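You operate a simulated robot arm through the tools that you are given. There is no shell and no other tool.

You run a simulated robot arm. Do the job below in one go: nothing can be reset, and whatever is moved stays where it is left.

Task
Grease the three bearings on the bench, then rock the shaft twice.
Fine: turn each grease knob till a ring of grease shows, not till it lumps; the lever ends back.

It is judged by the outcome, as a careful person would: the job done as asked, and still so three seconds after it is handed in. It fails if anything else is knocked over, pushed out of place, dropped, spilled or broken.

Robot
A 6-joint arm with a three-finger gripper, fixed in place. Base frame: the origin is on the floor under the middle of its stand, x ahead of it, y to its left, z up; the work surface is at about z = 880. Readings come in mm, rad, newtons and seconds.
It reaches about 1213 mm from its shoulder. Its first joint turns from -2.897 to 2.897 rad. Payload 4.89 kg.
Tool frame: the origin (TCP) lies between the finger pads and is the grasp point; the fingertips stand 30 mm ahead of it; z points along the fingers, y is the line along which they close. The gripper opens to 164 mm; its body begins 125 mm behind the TCP.
Orientation is told as [roll, pitch, yaw] about the base's x, y, z axes, in that order, counted from this pose: with the fingers straight down and closing along the base's y, the tool's x points along the base's -x, its y along +y and its z along -z.

Tools
- The arm moves only by the tool move_arm. Its argument "series" is a list of rows, each an object of numbers (a shift or turn left out is 0, a gripper value left out holds the last): "fingers": the opening, from 0 (shut) to 1 (fully open); "dx", "dy", "dz": the shift along the base's x, y, z in units of 30 mm (1.0 is 30 mm); "rx", "ry", "rz": the turn, a rotation vector about the base's x, y, z in units of 5 degrees (1.0 is 5 degrees). In form: [{"fingers": .., "dx": .., "dy": .., "dz": .., "rx": .., "ry": .., "rz": ..}, ...]. A call has 1 to 20 rows; each row shifts and turns the commanded pose from where the row before left it. A call with a number of a shift or a turn outside -1 to 1 is refused whole. A row lasts 0.2 s, in which the tool goes at most 50 mm and 0.15 rad; a call with a longer step from one row to the next is refused whole, and so is a gripper value outside its range. A pose out of reach is approached as far as the arm can. The call stops where the force on the tool passes 80 N (or 10 N more than at its start, if that is more) or the arm is blocked; 0.2 s more then pass. The fingers move at their own pace (about 108 mm/s each) and stop on an object; they squeeze with about 45 N. The grip force told is the motor's: it shows also when the fingers shut on nothing. Time passes only in rows, and 0.2 s behind the last, so rows that do not move let the fingers close. It gives the time, the measured TCP pose, the force on the tool (base axes), the opening and the grip force at its end, in the units of the frame above (readings bear some noise), with the torque about the TCP (base axes, N m) and any sound that the robot's microphone picked up.
- Cameras (640 x 400 px; columns grow to the right, rows downward): "scene" is fixed at [51.5, -648.8, 1578.7]; the picture's right is [0.63, -0.78, 0.00], its down [-0.28, -0.23, -0.93] and it looks along [0.72, 0.59, -0.36] (base axes); focal length 353 px, centre (320, 200). "wrist" rides on the gripper at [76, -2, -152] in the tool frame; the picture's right is [0.02, 1.00, 0.00], its down [-0.88, 0.02, -0.47] and it looks along [-0.47, 0.01, 0.88] (tool axes); focal length 247 px, centre (320, 200). There is no depth. A picture from a camera that has moved, and an enlarged one, comes with that camera's place and axes in the base frame and with its lens.
- snapshot(camera): a new picture of that camera. The clock stands still meanwhile.
- slide_trunk(by): moves the trunk up (or, below 0, down) by that many mm; the arm rides with it, the base frame stays. It gives what a move gives, with no picture.
- inspect(camera, box): a new picture of the part [left, top, right, bottom] of that camera's present view, enlarged. The clock stands still meanwhile.
- finish_job(): hands the job in; it is judged then, once.

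Places have to be worked out from the pictures, the camera data and where the tool is seen. Open the gripper and draw the arm clear of the work before you hand the job in, unless the task says otherwise.

The tools are called after ">>>" as a command line: name --argument value ..., lists and objects as JSON in quotes. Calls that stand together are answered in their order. move_arm: Moves the arm, as the interface text tells. Its arguments: {"type":"object","properties":{"series":{"type":"array","items":{"type":"object","properties":{"fingers":{"type":"number"},"dx":{"type":"number"},"dy":{"type":"number"},"dz":{"type":"number"},"rx":{"type":"number"},"ry":{"type":"number"},"rz":{"type":"number"}}}}},"required":["series"]} The other tools are called the same way: slide_trunk (by) moves the trunk up or down; snapshot (camera) takes a picture; inspect (camera, box) takes an enlarged picture of a part of a camera's view; finish_job () hands the job in.

At the start:

```text
time_s: 0.0
eef_pos: [532.9, -227.8, 1375.3]
tcp_rot: [0.0, 0.0, 0.0]
force: [1.3, -0.5, 0.1]
moment: [0.01, 0.02, 0.0]
grip_width: 164.0
gripper_force: 0.0
trunk travel left (down, up): [-175.0, 215.0]
```

scene: 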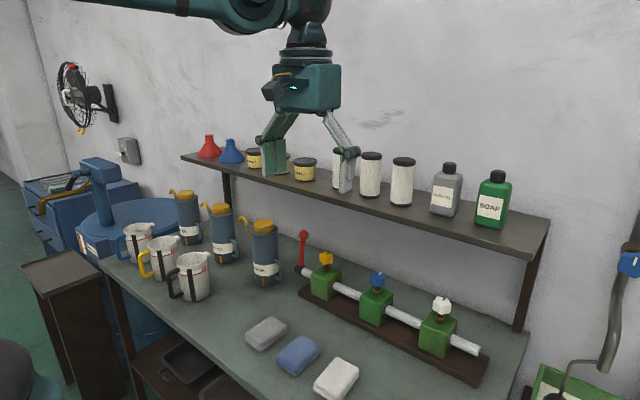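
wrist: 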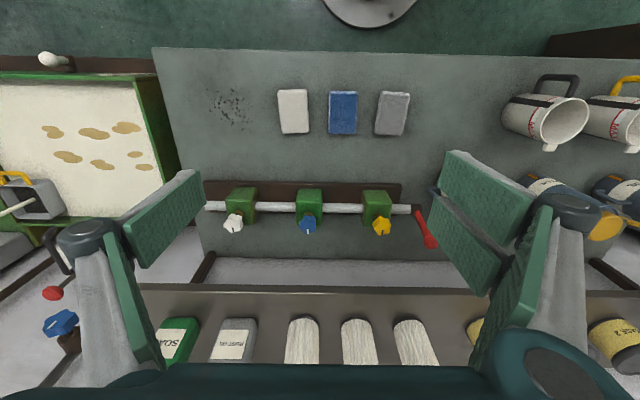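

I'll look closer at the bearing rig first, from both cameras, to find the knobs and the lever.

>>> inspect --camera "scene" --box '[280, 220, 500, 390]'

>>> inspect --camera "wrist" --box '[180, 160, 460, 280]'

```text
2.35 times, centred on (390, 305) of scene
camera zoom: at [51.5, -648.8, 1578.7], right [0.63, -0.78, 0.0], down [-0.28, -0.23, -0.93], along [0.72, 0.59, -0.36], focal length 831 px, centre (155, -47)
```

zoom: 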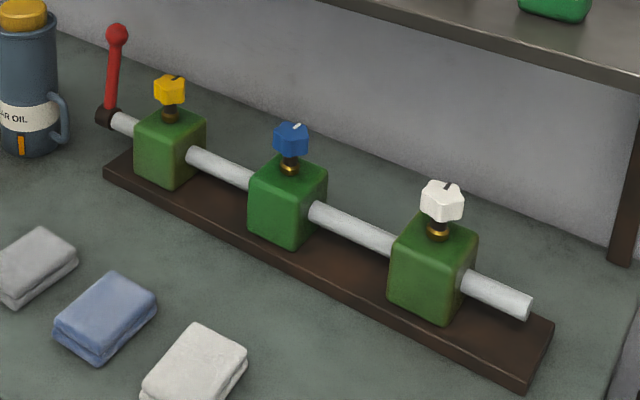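

```text
2.29 times, centred on (320, 220) of wrist
camera zoom: at [458.4, -229.6, 1527.2], right [-0.02, 1.0, 0.0], down [0.88, 0.02, 0.47], along [0.47, 0.01, -0.88], focal length 564 px, centre (320, 154)
```

zoom: 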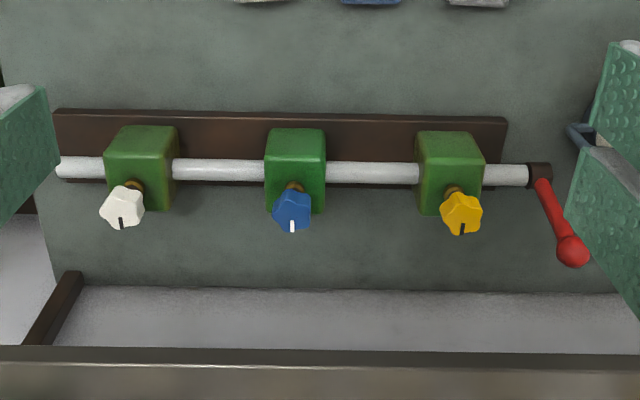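

The knobs come out near x≈785 with y≈-430 (white), -252 (blue) and -77 (yellow), z≈1030. The shelf edge may be close overhead, so I'll look at the shelf and lever in detail.

>>> inspect --camera "scene" --box '[420, 150, 580, 270]'

>>> inspect --camera "scene" --box '[170, 130, 370, 290]'

>>> inspect --camera "wrist" --box '[130, 230, 480, 400]'

>>> inspect --camera "scene" --box '[285, 225, 405, 320]'

>>> inspect --camera "scene" --box '[350, 255, 490, 370]'

```text
3.33 times, centred on (500, 210) of scene
camera zoom: at [51.5, -648.8, 1578.7], right [0.63, -0.78, 0.0], down [-0.28, -0.23, -0.93], along [0.72, 0.59, -0.36], focal length 1178 px, centre (-280, 167)
```

zoom: 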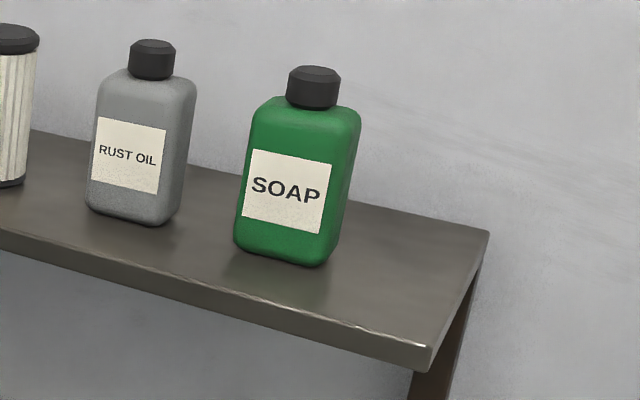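

```text
2.50 times, centred on (270, 210) of scene
camera zoom: at [51.5, -648.8, 1578.7], right [0.63, -0.78, 0.0], down [-0.28, -0.23, -0.93], along [0.72, 0.59, -0.36], focal length 883 px, centre (445, 175)
```

zoom: 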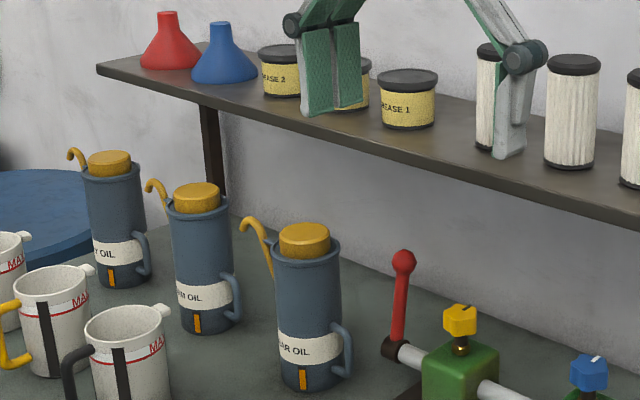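

```text
1.83 times, centred on (305, 315) of wrist
camera zoom: at [458.4, -229.6, 1527.2], right [-0.02, 1.0, 0.0], down [0.88, 0.02, 0.47], along [0.47, 0.01, -0.88], focal length 452 px, centre (347, -10)
```

zoom: 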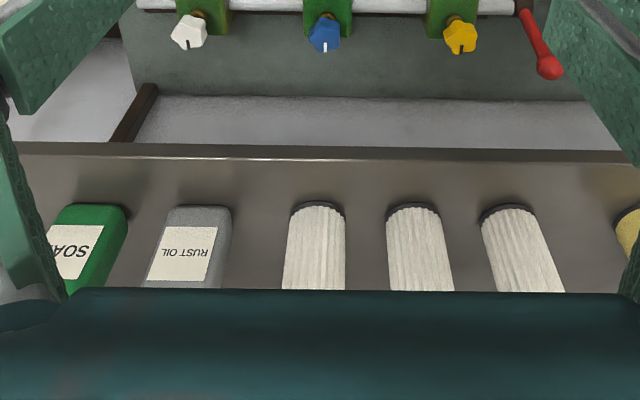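

```text
4.21 times, centred on (345, 272) of scene
camera zoom: at [51.5, -648.8, 1578.7], right [0.63, -0.78, 0.0], down [-0.28, -0.23, -0.93], along [0.72, 0.59, -0.36], focal length 1488 px, centre (215, -105)
```

zoom: 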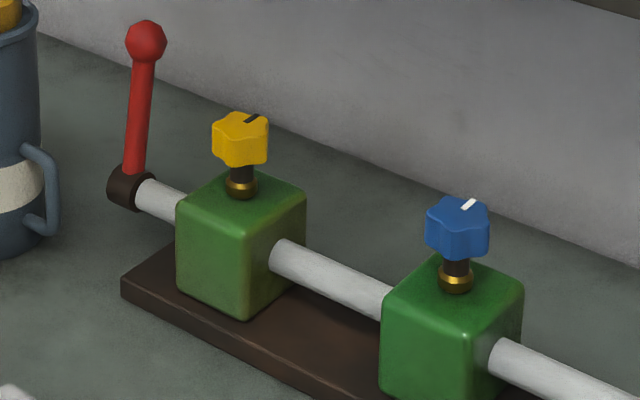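

```text
3.48 times, centred on (420, 312) of scene
camera zoom: at [51.5, -648.8, 1578.7], right [0.63, -0.78, 0.0], down [-0.28, -0.23, -0.93], along [0.72, 0.59, -0.36], focal length 1229 px, centre (-28, -191)
```

zoom: 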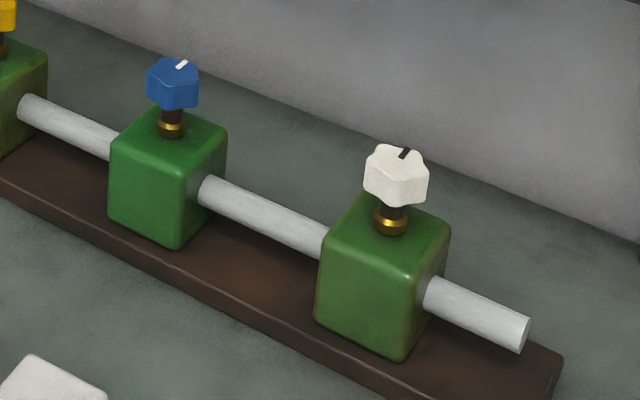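

The shelf works out to a front edge at x≈810, top z≈1218, almost above the knobs (x≈786, z≈1007–1041). A vertical gripper would hit it, so I'll lean the tool back about 45° in free space in front of the rig and look from there.

>>> move_arm --series '[{"ry": -1, "dz": -0.8}, {"ry": -1, "dz": -0.8}, {"ry": -1, "dz": -0.8}, {"ry": -1, "dz": -0.8}, {"ry": -1, "dz": -0.8}, {"ry": -1, "dz": -0.8}, {"ry": -1, "dz": -0.8}, {"ry": -1, "dz": -0.8}, {"ry": -1, "dz": -0.8}, {"dx": 0}]'

```text
time_s: 2.2
eef_pos: [532.4, -224.4, 1161.6]
tcp_rot: [0.0, -0.787, 0.001]
force: [0.0, 0.1, -0.3]
moment: [0.02, 0.02, -0.02]
grip_width: 164.0
gripper_force: 0.0
trunk travel left (down, up): [-175.0, 215.0]
```

The tool is now leaning 45° at (532, -224, 1162). I'll look through both cameras.

>>> snapshot --camera "wrist"

>>> snapshot --camera "scene"

```text
taken
camera wrist: at [372.6, -228.5, 1215.4], right [-0.02, 1.0, -0.02], down [0.29, 0.02, 0.96], along [0.96, 0.01, -0.29], focal length 247 px, centre (320, 200)
```

wrist: 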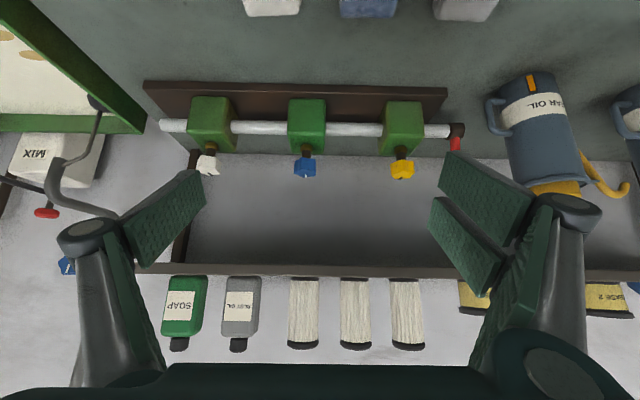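

```text
taken
```

scene: 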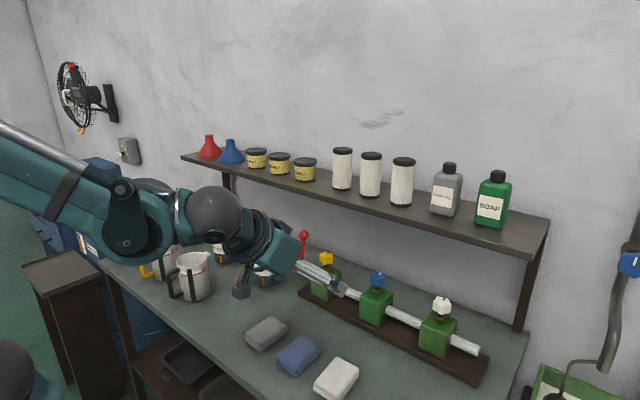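

The view agrees with blue knob ≈(786, -252, 1026). I'll move to a stand-off point about 120 mm back along the leaning tool axis, with the fingers partly closed, and refine the position from there.

>>> move_arm --series '[{"fingers": 0.55, "dx": 0.8, "dy": -0.13, "dz": -0.18}, {"dx": 0.8, "dy": -0.13, "dz": -0.18}, {"dx": 0.8, "dy": -0.13, "dz": -0.18}, {"dx": 0.8, "dy": -0.13, "dz": -0.18}, {"dx": 0.8, "dy": -0.13, "dz": -0.18}, {"dx": 0.8, "dy": -0.13, "dz": -0.18}, {"dx": 0.8, "dy": -0.13, "dz": -0.18}, {}]'

>>> snapshot --camera "wrist"

>>> snapshot --camera "scene"

```text
time_s: 4.0
eef_pos: [699.8, -252.8, 1119.0]
tcp_rot: [0.001, -0.786, 0.0]
force: [0.8, 0.0, 0.4]
moment: [0.0, 0.05, 0.01]
grip_width: 90.2
gripper_force: 0.1
trunk travel left (down, up): [-175.0, 215.0]
```

```text
taken
camera wrist: at [539.7, -255.8, 1172.4], right [-0.02, 1.0, -0.02], down [0.29, 0.02, 0.96], along [0.96, 0.01, -0.29], focal length 247 px, centre (320, 200)
```

wrist: 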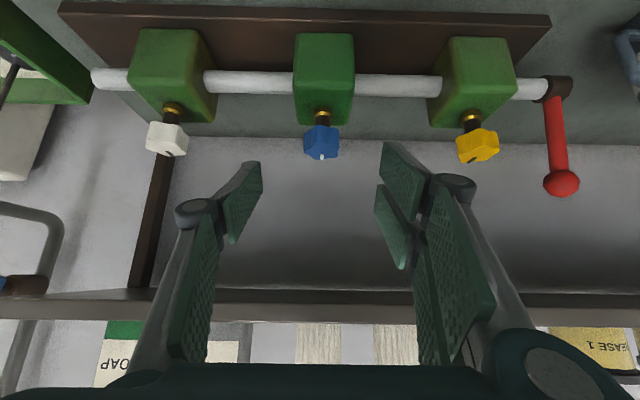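

```text
taken
```

scene: 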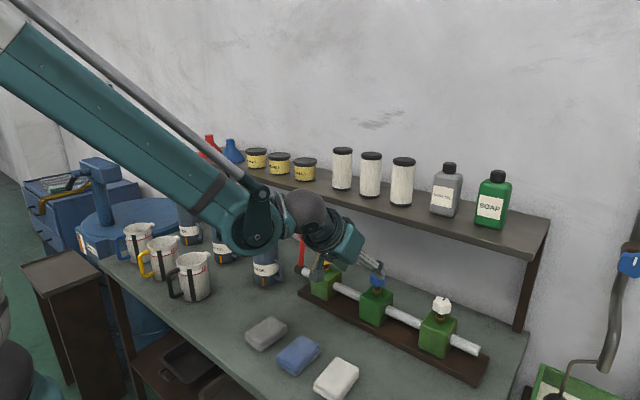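

Arm and shelf are clear. I'll zoom the wrist view to fix the knob axes more exactly and to see how the collars look before any grease shows.

>>> inspect --camera "wrist" --box '[270, 20, 380, 170]'

>>> inspect --camera "wrist" --box '[90, 0, 250, 180]'

>>> inspect --camera "wrist" --box '[420, 10, 600, 220]'

```text
2.67 times, centred on (325, 95) of wrist
camera zoom: at [539.7, -255.8, 1172.4], right [-0.02, 1.0, -0.02], down [0.29, 0.02, 0.96], along [0.96, 0.01, -0.29], focal length 659 px, centre (307, 480)
```

zoom: 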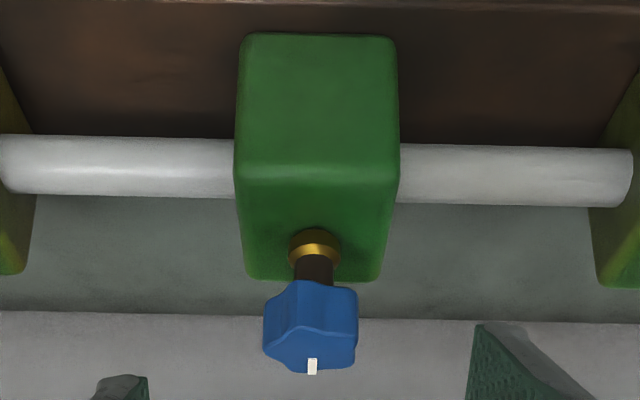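

```text
2.22 times, centred on (170, 90) of wrist
camera zoom: at [539.7, -255.8, 1172.4], right [-0.02, 1.0, -0.02], down [0.29, 0.02, 0.96], along [0.96, 0.01, -0.29], focal length 549 px, centre (653, 444)
```

zoom: 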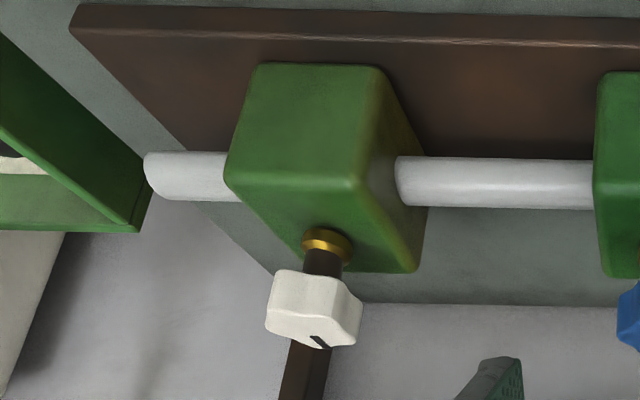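

```text
1.90 times, centred on (510, 115) of wrist
camera zoom: at [539.7, -255.8, 1172.4], right [-0.02, 1.0, -0.02], down [0.29, 0.02, 0.96], along [0.96, 0.01, -0.29], focal length 470 px, centre (-42, 362)
```

zoom: 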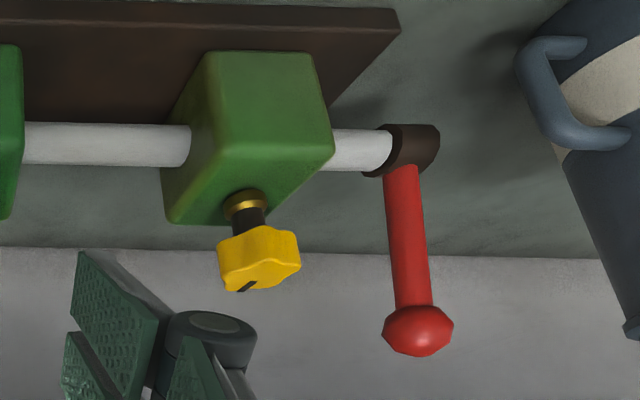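

Refined: the blue knob's axis is at x≈794, y≈-251, its top at z≈1038 and the block top at ≈982. I'll lean to 55°, yaw +45° about vertical and stop at a pre-grasp point 100 mm back, which leaves room for a clockwise stroke.

>>> move_arm --series '[{"ry": -1}, {"ry": -1}, {"rz": 1, "dx": 0.133, "dy": -0.207, "dz": -0.09}, {"rz": 1, "dx": 0.133, "dy": -0.207, "dz": -0.09}, {"rz": 1, "dx": 0.133, "dy": -0.207, "dz": -0.09}, {"rz": 1, "dx": 0.133, "dy": -0.207, "dz": -0.09}, {"rz": 1, "dx": 0.133, "dy": -0.207, "dz": -0.09}, {"rz": 1, "dx": 0.133, "dy": -0.207, "dz": -0.09}, {"rz": 1, "dx": 0.133, "dy": -0.207, "dz": -0.09}, {"rz": 1, "dx": 0.133, "dy": -0.207, "dz": -0.09}, {"rz": 1, "dx": 0.133, "dy": -0.207, "dz": -0.09}, {}, {}]'

>>> snapshot --camera "wrist"

>>> snapshot --camera "scene"

```text
time_s: 6.8
eef_pos: [739.6, -310.2, 1096.4]
tcp_rot: [0.002, -0.96, 0.786]
force: [0.0, -0.6, -0.6]
moment: [0.02, -0.01, 0.06]
grip_width: 90.2
gripper_force: 0.0
trunk travel left (down, up): [-175.0, 215.0]
```

```text
taken
camera wrist: at [622.4, -431.4, 1121.0], right [-0.72, 0.7, -0.02], down [0.07, 0.1, 0.99], along [0.69, 0.71, -0.12], focal length 247 px, centre (320, 200)
```

wrist: 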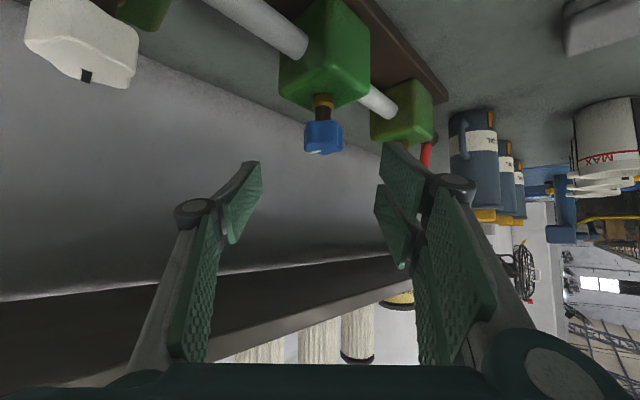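

```text
taken
```

scene: 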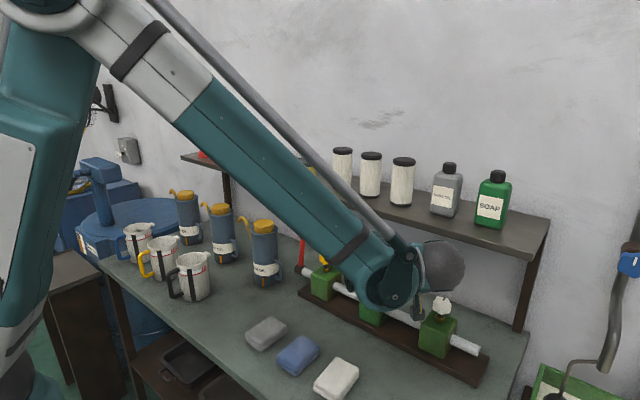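

The knob is centred between the fingers in this view. I'll advance along the tool axis to the knob with the fingers still open.

>>> move_arm --series '[{"dx": 0.32, "dy": 0.325, "dz": -0.32}, {"dx": 0.32, "dy": 0.325, "dz": -0.32}, {"dx": 0.32, "dy": 0.325, "dz": -0.32}, {"dx": 0.32, "dy": 0.325, "dz": -0.32}, {"dx": 0.32, "dy": 0.325, "dz": -0.32}, {"dx": 0.32, "dy": 0.325, "dz": -0.32}, {}, {}]'

>>> snapshot --camera "wrist"

>>> snapshot --camera "scene"

```text
time_s: 8.6
eef_pos: [795.8, -250.4, 1039.3]
tcp_rot: [0.0, -0.96, 0.785]
force: [0.6, -0.5, 0.6]
moment: [-0.01, -0.01, -0.01]
grip_width: 90.2
gripper_force: 0.0
trunk travel left (down, up): [-175.0, 215.0]
```

```text
taken
camera wrist: at [678.6, -372.2, 1064.3], right [-0.72, 0.7, -0.02], down [0.07, 0.1, 0.99], along [0.69, 0.71, -0.12], focal length 247 px, centre (320, 200)
```

wrist: 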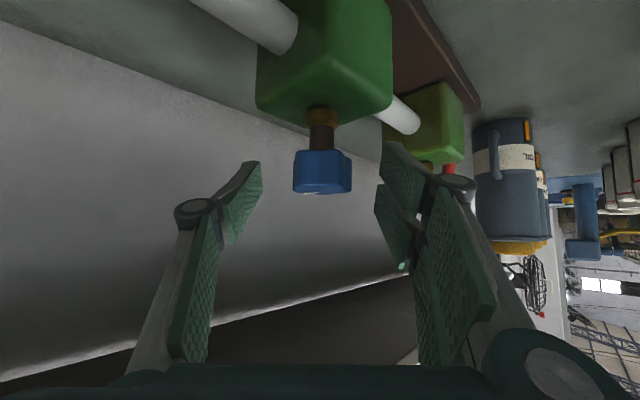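

```text
taken
```

scene: 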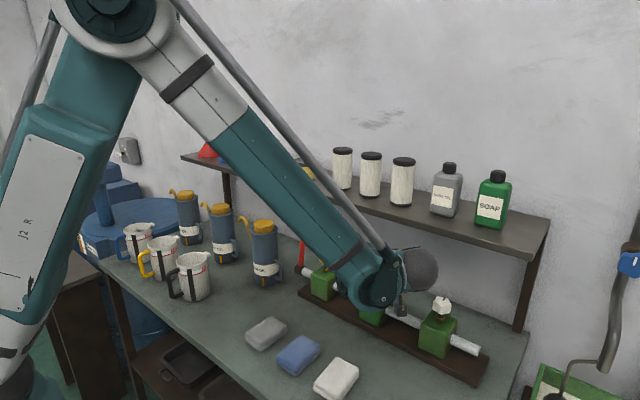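

The knob is centred between the pads and sits about 14 mm below the TCP. I'll drop 4 mm for better pad coverage, still above the block top at ≈985, and close on it.

>>> move_arm --series '[{"dz": -0.13}, {"fingers": 0.0}, {}, {}, {}]'

>>> snapshot --camera "wrist"

```text
time_s: 9.8
eef_pos: [794.9, -250.6, 1035.0]
tcp_rot: [0.0, -0.961, 0.788]
force: [-27.8, 21.8, -14.6]
moment: [0.46, 0.15, 0.05]
grip_width: 40.6
gripper_force: 45.0
trunk travel left (down, up): [-175.0, 215.0]
```

```text
taken
camera wrist: at [678.0, -371.5, 1060.7], right [-0.72, 0.7, -0.02], down [0.07, 0.1, 0.99], along [0.69, 0.71, -0.12], focal length 247 px, centre (320, 200)
```

wrist: 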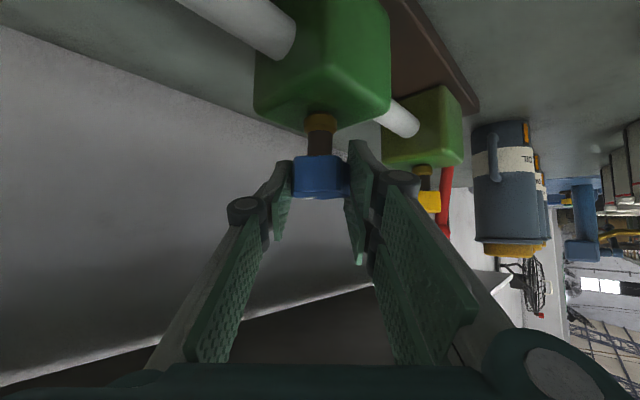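

Gripped at 40.6 mm, with about 35 N of side force along the closing direction, so I'm slightly off-centre. I'll shift a millimetre toward (-x,+y) and see whether it eases.

>>> move_arm --series '[{"dx": -0.035, "dy": 0.035}, {}]'

```text
time_s: 10.4
eef_pos: [795.0, -248.6, 1036.3]
tcp_rot: [-0.001, -0.959, 0.788]
force: [-25.6, 20.1, -13.0]
moment: [-0.19, 0.74, 0.13]
grip_width: 40.3
gripper_force: 45.2
trunk travel left (down, up): [-175.0, 215.0]
```

Only a slight change, so I'll nudge 3 mm more in the same direction to learn the stiffness.

>>> move_arm --series '[{"dx": -0.07, "dy": 0.07}, {}]'

>>> inspect --camera "wrist" --box '[230, 80, 430, 230]'

```text
time_s: 11.0
eef_pos: [792.7, -248.7, 1036.5]
tcp_rot: [-0.002, -0.961, 0.784]
force: [19.0, -8.7, 5.7]
moment: [-0.8, -0.14, 0.17]
grip_width: 40.6
gripper_force: 45.3
trunk travel left (down, up): [-175.0, 215.0]
```

```text
2.67 times, centred on (330, 155) of wrist
camera zoom: at [677.2, -370.9, 1060.4], right [-0.71, 0.7, -0.02], down [0.07, 0.1, 0.99], along [0.7, 0.71, -0.12], focal length 659 px, centre (293, 320)
```

zoom: 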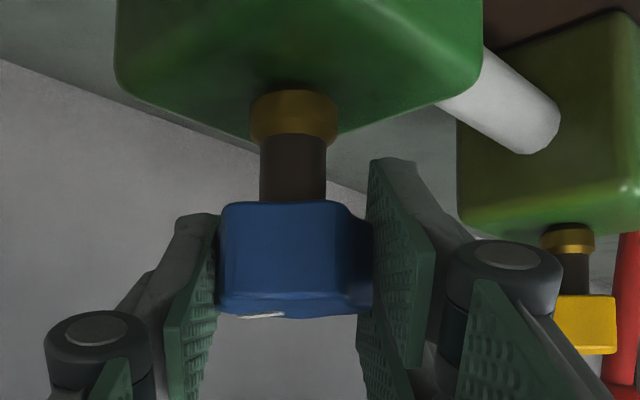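

The side force reversed, so the null lies in between. I'll step back about 0.8 mm and turn the knob clockwise 10° as a first test.

>>> move_arm --series '[{"dx": 0.02, "dy": -0.02}, {"rz": -1}, {"rz": -1}, {}]'

>>> inspect --camera "wrist" --box '[230, 40, 430, 230]'

```text
time_s: 12.0
eef_pos: [793.5, -250.2, 1035.7]
tcp_rot: [0.0, -0.959, 0.609]
force: [19.7, -18.7, 1.0]
moment: [-0.38, -0.77, 0.11]
grip_width: 39.8
gripper_force: 44.7
trunk travel left (down, up): [-175.0, 215.0]
```

```text
2.11 times, centred on (330, 135) of wrist
camera zoom: at [657.3, -348.5, 1059.6], right [-0.58, 0.81, -0.02], down [0.09, 0.08, 0.99], along [0.81, 0.58, -0.12], focal length 520 px, centre (299, 337)
```

zoom: 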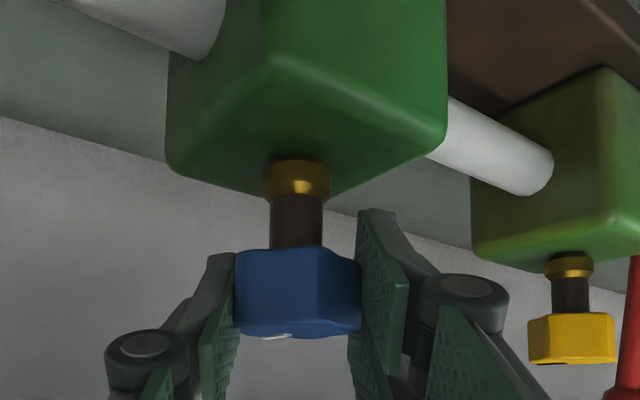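

The force shows the true axis lies about 5 mm nearer the robot, around (789.5, -252.5). I'll release, re-centre and regrip, then check the pointer mark to confirm the knob turned.

>>> move_arm --series '[{"fingers": 0.42}, {}, {"dx": -0.12, "dy": -0.1}, {}]'

>>> inspect --camera "wrist" --box '[230, 40, 430, 230]'

>>> inspect --camera "scene" --box '[300, 220, 480, 370]'

```text
time_s: 13.0
eef_pos: [789.3, -251.5, 1035.5]
tcp_rot: [0.0, -0.96, 0.61]
force: [-0.2, 0.1, 0.1]
moment: [0.0, -0.02, 0.01]
grip_width: 68.9
gripper_force: 0.1
trunk travel left (down, up): [-175.0, 215.0]
```

```text
2.11 times, centred on (330, 135) of wrist
camera zoom: at [652.5, -350.4, 1060.4], right [-0.58, 0.81, -0.02], down [0.09, 0.08, 0.99], along [0.81, 0.58, -0.12], focal length 520 px, centre (299, 337)
```

zoom: 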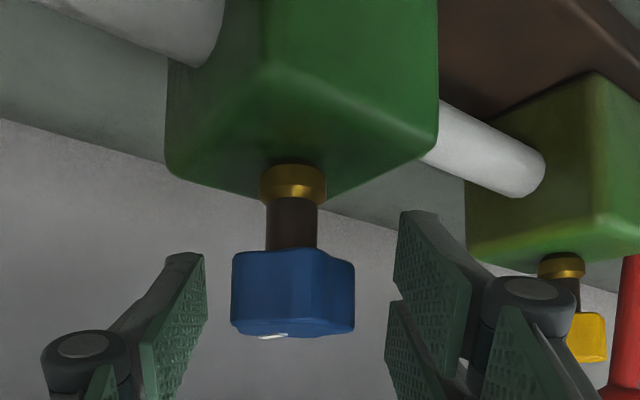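

```text
2.67 times, centred on (390, 295) of scene
camera zoom: at [51.5, -648.8, 1578.7], right [0.63, -0.78, 0.0], down [-0.28, -0.23, -0.93], along [0.72, 0.59, -0.36], focal length 942 px, centre (133, -53)
```

zoom: 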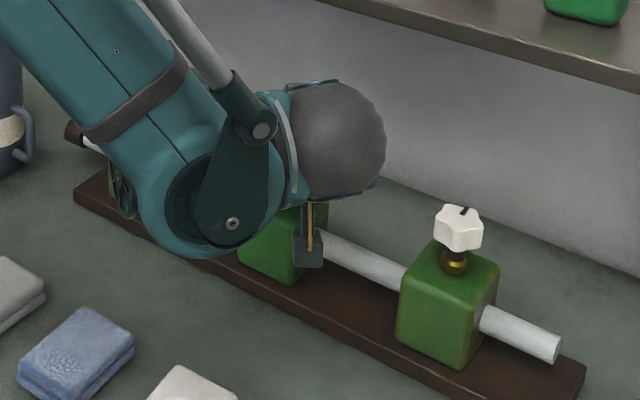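

The recentred position looks good and the mark appears to have moved with the knob. I'll regrip and read the forces.

>>> move_arm --series '[{"fingers": 0.0}, {}, {}, {}]'

```text
time_s: 14.0
eef_pos: [788.6, -253.1, 1035.0]
tcp_rot: [0.0, -0.961, 0.608]
force: [17.5, -17.1, 10.5]
moment: [-0.71, -0.23, -0.13]
grip_width: 39.8
gripper_force: 44.7
trunk travel left (down, up): [-175.0, 215.0]
```

The force is about 24 N along the closing axis. I'll nudge 1.2 mm to relieve it, then turn 10° more clockwise.

>>> move_arm --series '[{"dx": 0.023, "dy": -0.033}, {}]'

>>> move_arm --series '[{"rz": -0.5}, {"rz": -0.5}, {"rz": -0.5}, {"rz": -0.5}, {}]'

>>> inspect --camera "wrist" --box '[230, 20, 430, 210]'

```text
time_s: 14.6
eef_pos: [789.4, -251.9, 1036.6]
tcp_rot: [0.001, -0.961, 0.61]
force: [9.4, -7.4, -4.0]
moment: [0.23, -0.92, -0.09]
grip_width: 40.2
gripper_force: 44.7
trunk travel left (down, up): [-175.0, 215.0]
```

```text
time_s: 15.8
eef_pos: [790.4, -251.5, 1036.0]
tcp_rot: [-0.001, -0.96, 0.437]
force: [-0.1, 8.2, -9.2]
moment: [0.18, 0.01, 0.61]
grip_width: 40.4
gripper_force: 44.7
trunk travel left (down, up): [-175.0, 215.0]
```

```text
2.11 times, centred on (330, 115) of wrist
camera zoom: at [638.4, -326.1, 1061.0], right [-0.43, 0.9, -0.02], down [0.1, 0.07, 0.99], along [0.9, 0.43, -0.12], focal length 520 px, centre (299, 379)
```

zoom: 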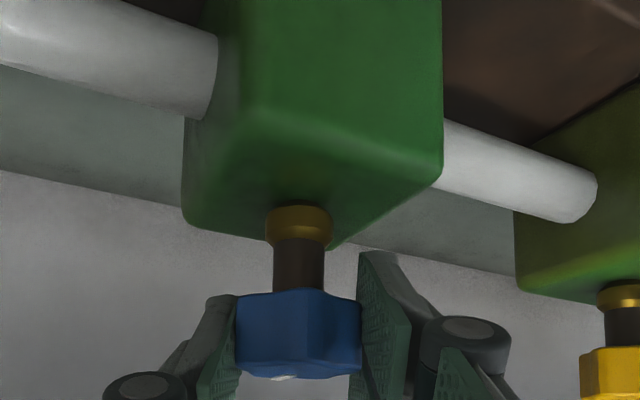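

Forces stay low, so the centring is good now. I'll zoom tightly on the knob to verify that it turns with the fingers and doesn't slip.

>>> inspect --camera "wrist" --box '[280, 110, 370, 210]'

```text
4.00 times, centred on (325, 160) of wrist
camera zoom: at [638.4, -326.1, 1061.0], right [-0.43, 0.9, -0.02], down [0.1, 0.07, 0.99], along [0.9, 0.43, -0.12], focal length 988 px, centre (300, 360)
```

zoom: 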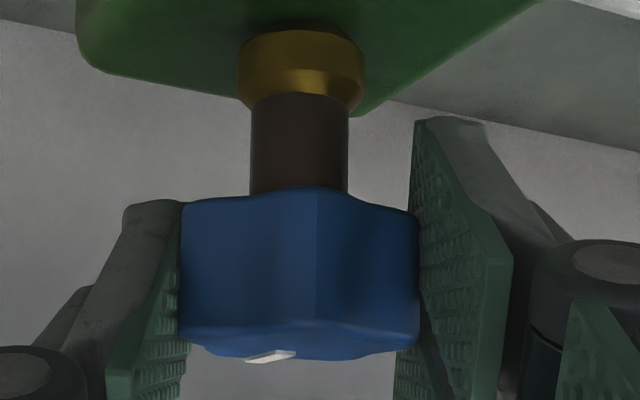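

The mark's exact angle is hard to read at this grazing view. I'll turn 20° more clockwise and compare the same view; if nothing slips, the knob will look the same in the gripper frame.

>>> move_arm --series '[{"rz": -0.5}, {"rz": -0.5}, {"rz": -0.5}, {"rz": -0.5}, {"rz": -0.5}, {"rz": -0.5}, {"rz": -0.5}, {"rz": -0.5}, {}]'

>>> inspect --camera "wrist" --box '[280, 110, 370, 210]'

>>> inspect --camera "wrist" --box '[200, 0, 450, 210]'

```text
time_s: 17.8
eef_pos: [788.8, -251.0, 1036.0]
tcp_rot: [-0.001, -0.96, 0.088]
force: [2.4, 17.8, 6.8]
moment: [0.29, -0.42, 0.07]
grip_width: 40.0
gripper_force: 45.4
trunk travel left (down, up): [-175.0, 215.0]
```

```text
4.00 times, centred on (325, 160) of wrist
camera zoom: at [622.5, -269.1, 1060.4], right [-0.1, 0.99, -0.02], down [0.11, 0.03, 0.99], along [0.99, 0.1, -0.12], focal length 988 px, centre (300, 360)
```

zoom: 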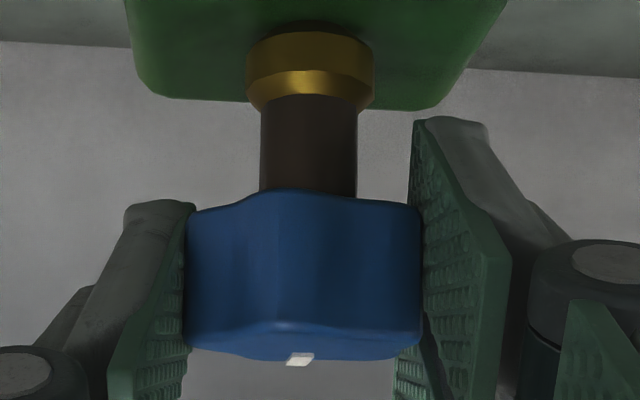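

```text
1.90 times, centred on (325, 105) of wrist
camera zoom: at [622.5, -269.1, 1060.4], right [-0.1, 0.99, -0.02], down [0.11, 0.03, 0.99], along [0.99, 0.1, -0.12], focal length 470 px, centre (310, 381)
```

zoom: 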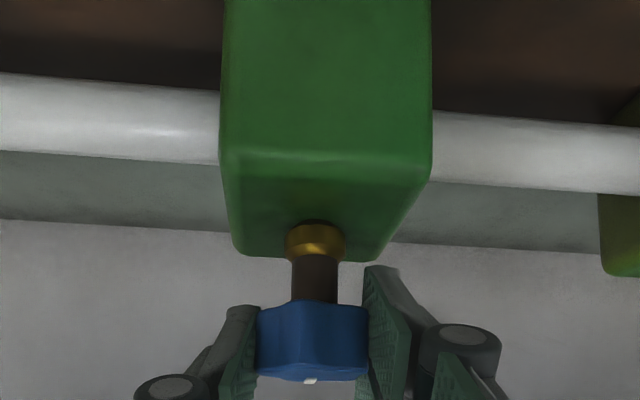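

The mark is still pointing straight away (+x), so the pads slipped over the knob and clockwise doesn't move it from here. I'll test a small 10° turn the other way to see whether that direction is free.

>>> move_arm --series '[{"rz": 0.5}, {"rz": 0.5}, {"rz": 0.5}, {"rz": 0.5}, {}]'

>>> inspect --camera "wrist" --box '[280, 110, 370, 210]'

```text
time_s: 19.0
eef_pos: [790.0, -253.3, 1035.2]
tcp_rot: [0.0, -0.96, 0.263]
force: [-2.1, 6.4, -3.5]
moment: [0.09, -0.24, 0.01]
grip_width: 39.9
gripper_force: 45.3
trunk travel left (down, up): [-175.0, 215.0]
```

```text
4.00 times, centred on (325, 160) of wrist
camera zoom: at [628.3, -299.2, 1060.5], right [-0.27, 0.96, -0.02], down [0.11, 0.05, 0.99], along [0.96, 0.27, -0.12], focal length 988 px, centre (300, 360)
```

zoom: 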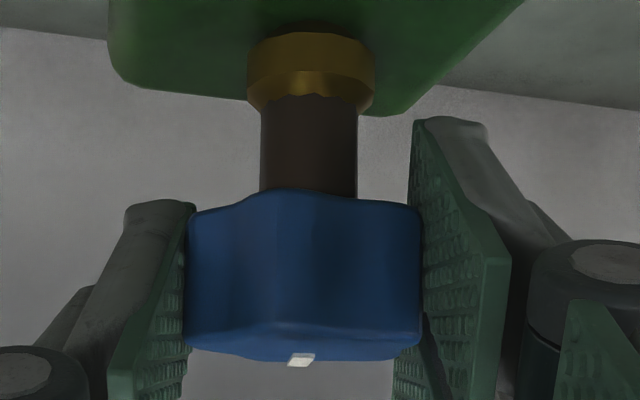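

The knob kept its look in the gripper frame, so it turned with me counter-clockwise. That is the working direction. The collar edge also looks slightly different, so I'll zoom in there.

>>> inspect --camera "wrist" --box '[305, 110, 345, 140]'

>>> inspect --camera "wrist" --box '[200, 0, 450, 150]'

```text
13.33 times, centred on (325, 125) of wrist
camera zoom: at [628.3, -299.2, 1060.5], right [-0.27, 0.96, -0.02], down [0.11, 0.05, 0.99], along [0.96, 0.27, -0.12], focal length 3293 px, centre (253, 1200)
```

zoom: 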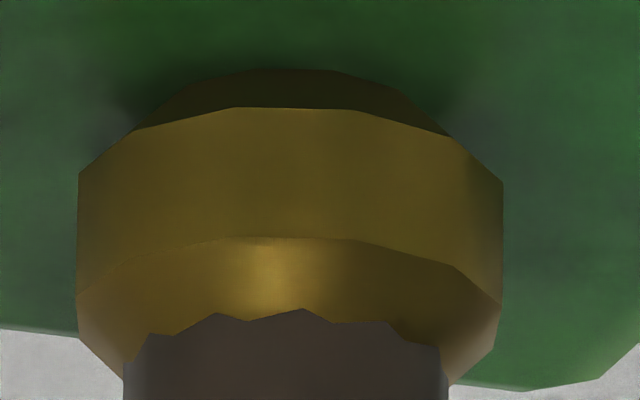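

```text
2.56 times, centred on (325, 75) of wrist
camera zoom: at [628.3, -299.2, 1060.5], right [-0.27, 0.96, -0.02], down [0.11, 0.05, 0.99], along [0.96, 0.27, -0.12], focal length 632 px, centre (307, 520)
```

zoom: 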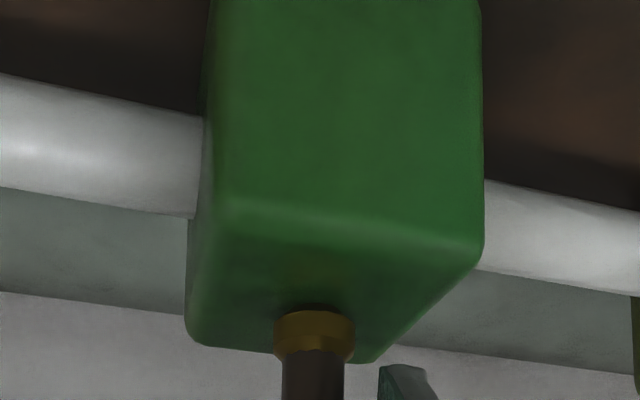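

No grease yet. I'll continue counter-clockwise another 15° and look again at the collar and at the shaft exits.

>>> move_arm --series '[{"rz": 0.5}, {"rz": 0.5}, {"rz": 0.5}, {"rz": 0.5}, {"rz": 0.5}, {"rz": 0.5}, {}]'

>>> inspect --camera "wrist" --box '[280, 90, 370, 210]'

>>> inspect --camera "wrist" --box '[200, 0, 450, 150]'

>>> inspect --camera "scene" --box '[300, 240, 480, 380]'

```text
time_s: 20.6
eef_pos: [789.9, -253.3, 1036.8]
tcp_rot: [-0.001, -0.96, 0.524]
force: [18.6, -18.2, 12.4]
moment: [-0.64, 0.05, -0.2]
grip_width: 39.8
gripper_force: 44.7
trunk travel left (down, up): [-175.0, 215.0]
```

```text
3.33 times, centred on (325, 150) of wrist
camera zoom: at [646.4, -340.9, 1060.4], right [-0.51, 0.86, -0.02], down [0.09, 0.08, 0.99], along [0.86, 0.5, -0.12], focal length 823 px, centre (303, 367)
```

zoom: 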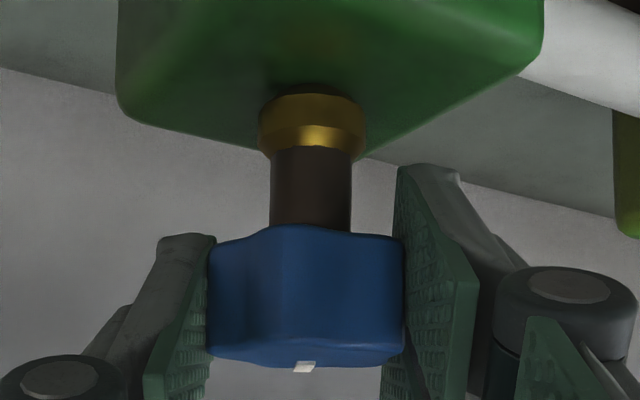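

```text
2.56 times, centred on (325, 75) of wrist
camera zoom: at [646.4, -340.9, 1060.4], right [-0.51, 0.86, -0.02], down [0.09, 0.08, 0.99], along [0.86, 0.5, -0.12], focal length 632 px, centre (307, 520)
```

zoom: 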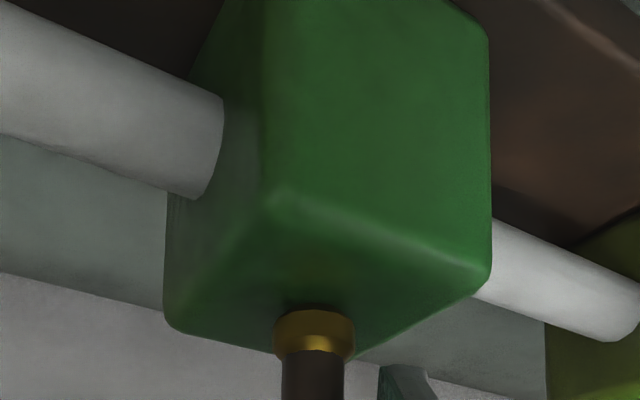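

```text
2.86 times, centred on (390, 310) of scene
camera zoom: at [51.5, -648.8, 1578.7], right [0.63, -0.78, 0.0], down [-0.28, -0.23, -0.93], along [0.72, 0.59, -0.36], focal length 1010 px, centre (120, -114)
```

zoom: 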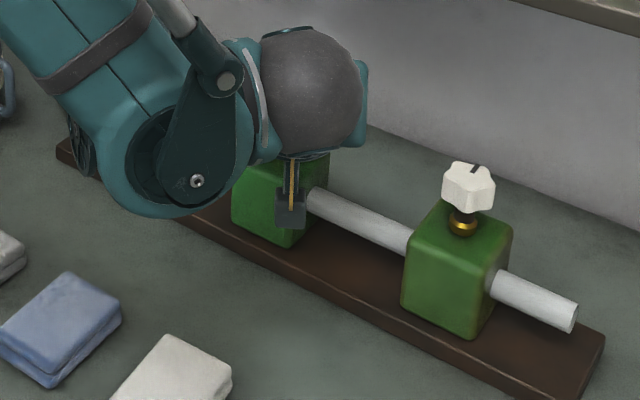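

The knob followed to about +25° with no grease yet. To tell whether clockwise has a hard stop at the start mark or only slipped on a poor lobe grip, I'll turn back clockwise 20° with this firmer grip, easing the side force first.

>>> move_arm --series '[{"dx": 0.02, "dy": -0.03}, {"rz": -0.5}, {"rz": -0.5}, {"rz": -0.5}, {"rz": -0.5}, {"rz": -0.5}, {"rz": -0.5}, {"rz": -0.5}, {"rz": -0.5}, {}]'

>>> inspect --camera "wrist" --box '[280, 90, 370, 210]'

```text
time_s: 22.8
eef_pos: [789.1, -251.6, 1035.4]
tcp_rot: [0.0, -0.959, 0.175]
force: [-0.4, 9.5, -0.1]
moment: [0.24, 0.06, 0.06]
grip_width: 40.0
gripper_force: 45.0
trunk travel left (down, up): [-175.0, 215.0]
```

```text
3.33 times, centred on (325, 150) of wrist
camera zoom: at [625.0, -284.6, 1060.3], right [-0.19, 0.98, -0.02], down [0.11, 0.04, 0.99], along [0.98, 0.18, -0.12], focal length 823 px, centre (303, 367)
```

zoom: 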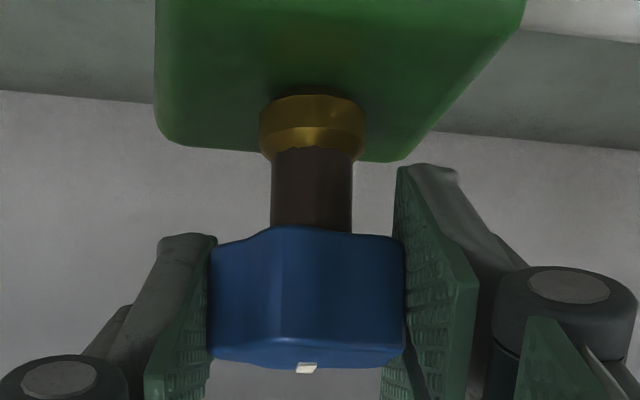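

The knob followed clockwise too, with the mark fixed in the gripper frame. Now I'll continue clockwise past the starting mark by about 20° and see whether it stops or keeps going.

>>> move_arm --series '[{"rz": -0.5}, {"rz": -0.5}, {"rz": -0.5}, {"rz": -0.5}, {"rz": -0.5}, {"rz": -0.5}, {"rz": -0.5}, {"rz": -0.5}, {}]'

>>> inspect --camera "wrist" --box '[280, 90, 370, 210]'

>>> inspect --camera "wrist" --box '[200, 0, 450, 150]'

```text
time_s: 24.8
eef_pos: [789.7, -249.9, 1035.6]
tcp_rot: [-0.001, -0.96, -0.173]
force: [-1.0, 62.1, 1.5]
moment: [1.0, -0.06, 1.19]
grip_width: 40.9
gripper_force: 45.4
trunk travel left (down, up): [-175.0, 215.0]
```

```text
3.33 times, centred on (325, 150) of wrist
camera zoom: at [625.5, -223.8, 1060.9], right [0.16, 0.99, -0.02], down [0.12, 0.0, 0.99], along [0.98, -0.16, -0.12], focal length 823 px, centre (303, 367)
```

zoom: 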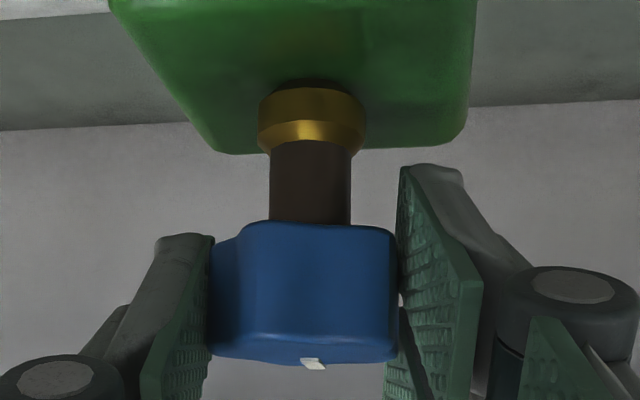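

```text
2.56 times, centred on (325, 75) of wrist
camera zoom: at [625.5, -223.8, 1060.9], right [0.16, 0.99, -0.02], down [0.12, 0.0, 0.99], along [0.98, -0.16, -0.12], focal length 632 px, centre (307, 520)
```

zoom: 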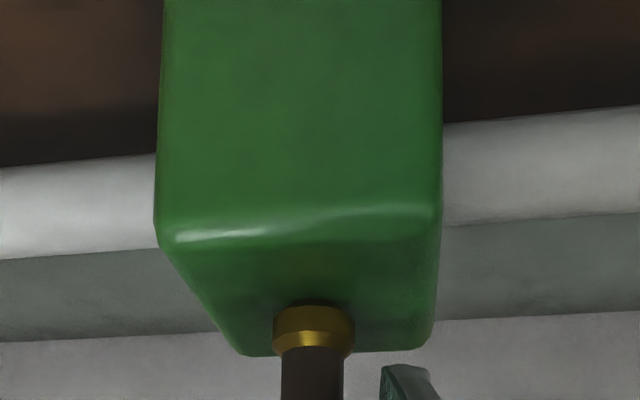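

A hard stop: the moment rose to 1.2 N·m with 62 N of side force as the knob reached its start mark, so clockwise is blocked and counter-clockwise is the working direction. I'll release, swing to yaw -31° about the knob with the fingers open, and regrip for a full counter-clockwise stroke.

>>> move_arm --series '[{"fingers": 0.45}, {}, {"rz": -1, "dx": 0.01, "dy": 0.02}, {"rz": -1, "dx": 0.01, "dy": 0.02}, {"rz": -1}, {"rz": -1}, {}, {}]'

>>> snapshot --camera "wrist"

>>> inspect --camera "wrist" --box '[230, 40, 430, 230]'

>>> snapshot --camera "scene"

```text
time_s: 26.6
eef_pos: [791.4, -253.0, 1034.0]
tcp_rot: [0.0, -0.96, -0.524]
force: [0.1, 0.1, 0.7]
moment: [-0.03, -0.02, -0.01]
grip_width: 73.8
gripper_force: 0.0
trunk travel left (down, up): [-175.0, 215.0]
```

```text
taken
camera wrist: at [645.4, -170.9, 1059.6], right [0.49, 0.87, -0.02], down [0.11, -0.04, 0.99], along [0.86, -0.49, -0.12], focal length 247 px, centre (320, 200)
```

wrist: 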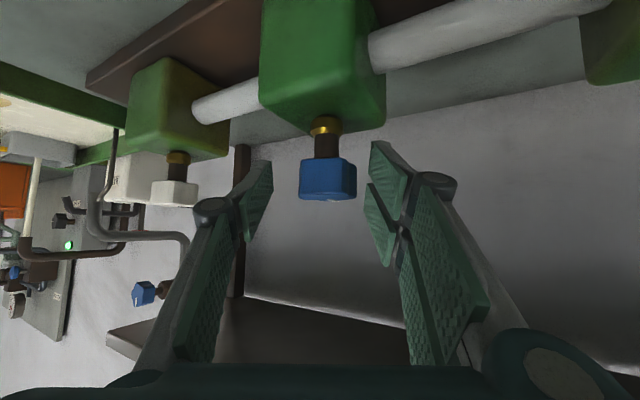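

```text
2.11 times, centred on (330, 135) of wrist
camera zoom: at [645.4, -170.9, 1059.6], right [0.49, 0.87, -0.02], down [0.11, -0.04, 0.99], along [0.86, -0.49, -0.12], focal length 520 px, centre (299, 337)
```

zoom: 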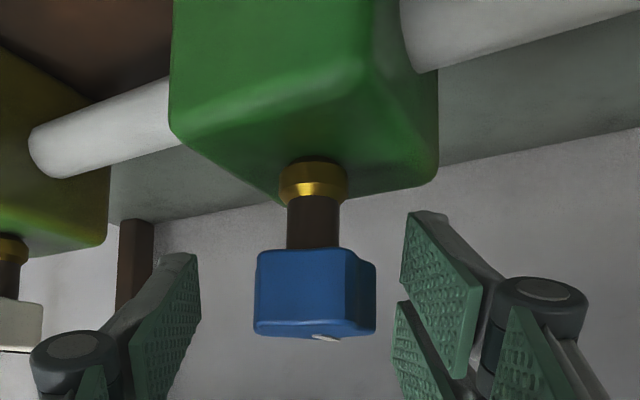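

```text
taken
```

scene: 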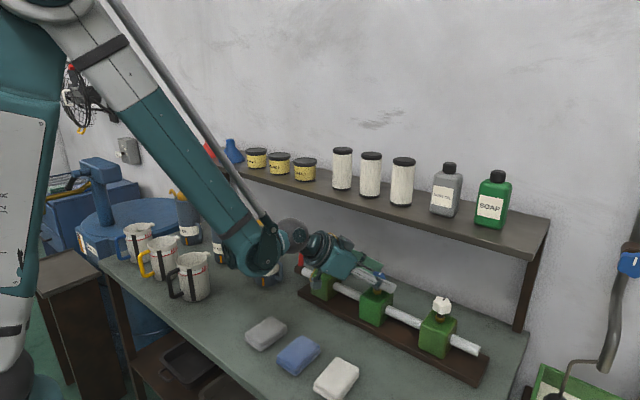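

With the fingers open, the knob sits about 4.6 mm right of the gripper centre at this yaw. Combined with the earlier readings, the axis is ≈(792.6, -248.2). I'll re-centre, grip, and read the forces.

>>> move_arm --series '[{"dx": 0.05, "dy": 0.13}, {}, {"fingers": 0.0}, {}, {}, {}]'

>>> inspect --camera "wrist" --box '[280, 90, 370, 210]'

```text
time_s: 28.0
eef_pos: [793.1, -246.6, 1035.0]
tcp_rot: [0.001, -0.961, -0.526]
force: [8.6, 14.1, -0.4]
moment: [0.27, -0.08, 0.04]
grip_width: 40.6
gripper_force: 44.7
trunk travel left (down, up): [-175.0, 215.0]
```

```text
3.33 times, centred on (325, 150) of wrist
camera zoom: at [647.3, -166.2, 1059.8], right [0.49, 0.87, -0.02], down [0.11, -0.04, 0.99], along [0.87, -0.49, -0.12], focal length 823 px, centre (303, 367)
```

zoom: 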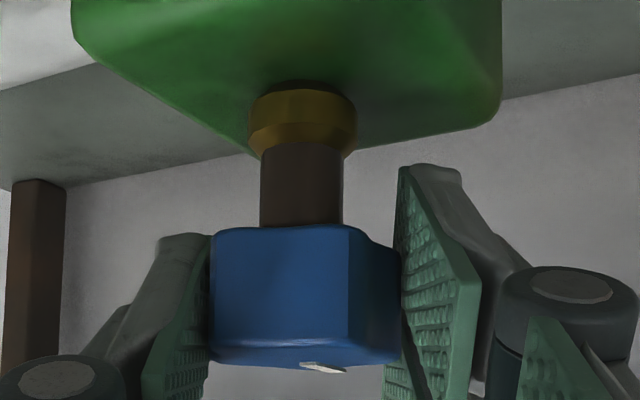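

Well centred, with only 16 N. I'll ease that by 0.8 mm and turn counter-clockwise 20°, then compare the view.

>>> move_arm --series '[{"dx": 0.013, "dy": 0.02}, {"rz": 0.5}, {"rz": 0.5}, {"rz": 0.5}, {"rz": 0.5}, {"rz": 0.5}, {"rz": 0.5}, {"rz": 0.5}, {"rz": 0.5}, {}]'

>>> inspect --camera "wrist" --box '[280, 90, 370, 210]'

>>> inspect --camera "wrist" --box '[200, 0, 450, 150]'

```text
time_s: 30.2
eef_pos: [792.8, -248.5, 1035.2]
tcp_rot: [0.0, -0.958, -0.174]
force: [-3.7, -20.4, -11.8]
moment: [-0.38, 0.38, -0.06]
grip_width: 40.6
gripper_force: 44.7
trunk travel left (down, up): [-175.0, 215.0]
```

```text
3.33 times, centred on (325, 150) of wrist
camera zoom: at [627.4, -222.1, 1060.1], right [0.16, 0.99, -0.02], down [0.12, 0.0, 0.99], along [0.98, -0.16, -0.12], focal length 823 px, centre (303, 367)
```

zoom: 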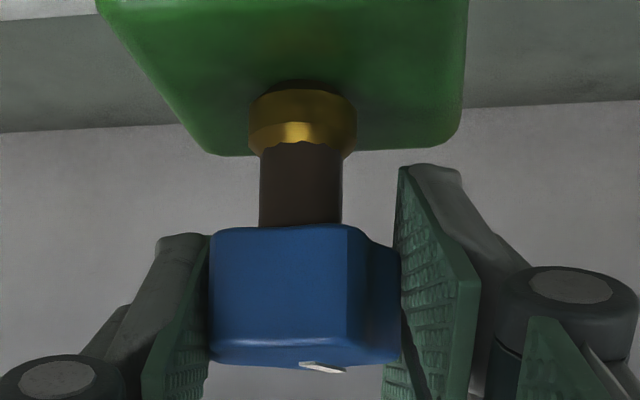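

```text
2.56 times, centred on (325, 75) of wrist
camera zoom: at [627.4, -222.1, 1060.1], right [0.16, 0.99, -0.02], down [0.12, 0.0, 0.99], along [0.98, -0.16, -0.12], focal length 632 px, centre (307, 520)
```

zoom: 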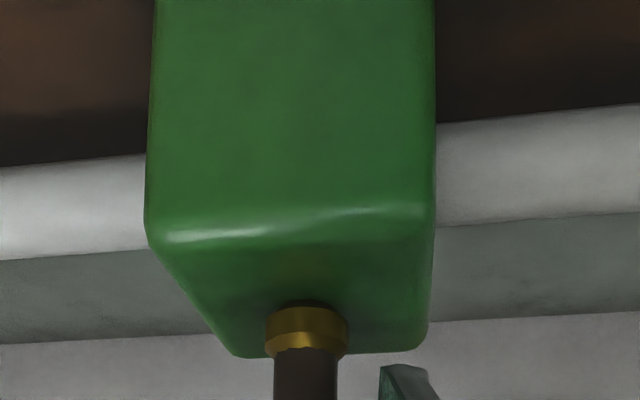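

The knob follows without slipping, now at about +20°. I'll continue counter-clockwise 20° with a small centring correction.

>>> move_arm --series '[{"dy": -0.033}, {"rz": 0.5}, {"rz": 0.5}, {"rz": 0.5}, {"rz": 0.5}, {"rz": 0.5}, {"rz": 0.5}, {"rz": 0.5}, {"rz": 0.5}, {}]'

>>> inspect --camera "wrist" --box '[280, 90, 370, 210]'

>>> inspect --camera "wrist" --box '[200, 0, 450, 150]'

```text
time_s: 32.4
eef_pos: [794.0, -247.7, 1035.3]
tcp_rot: [-0.001, -0.959, 0.175]
force: [9.3, -13.5, 0.6]
moment: [-0.41, -0.38, -0.02]
grip_width: 39.9
gripper_force: 44.8
trunk travel left (down, up): [-175.0, 215.0]
```

```text
3.33 times, centred on (325, 150) of wrist
camera zoom: at [628.8, -281.1, 1060.1], right [-0.19, 0.98, -0.02], down [0.11, 0.04, 0.99], along [0.98, 0.18, -0.12], focal length 823 px, centre (303, 367)
```

zoom: 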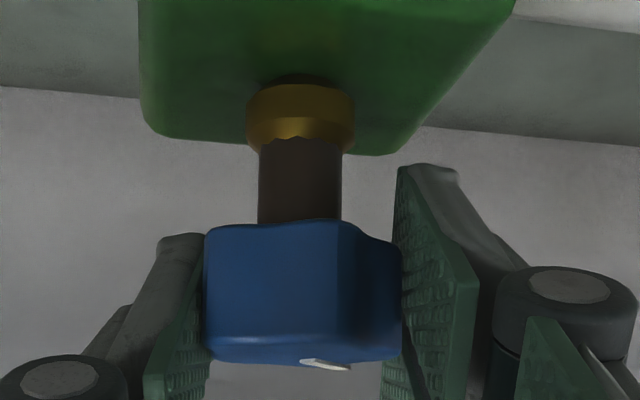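

```text
2.56 times, centred on (325, 75) of wrist
camera zoom: at [628.8, -281.1, 1060.1], right [-0.19, 0.98, -0.02], down [0.11, 0.04, 0.99], along [0.98, 0.18, -0.12], focal length 632 px, centre (307, 520)
```

zoom: 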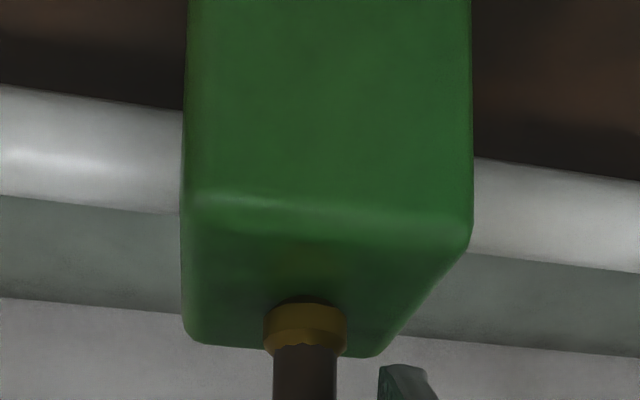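

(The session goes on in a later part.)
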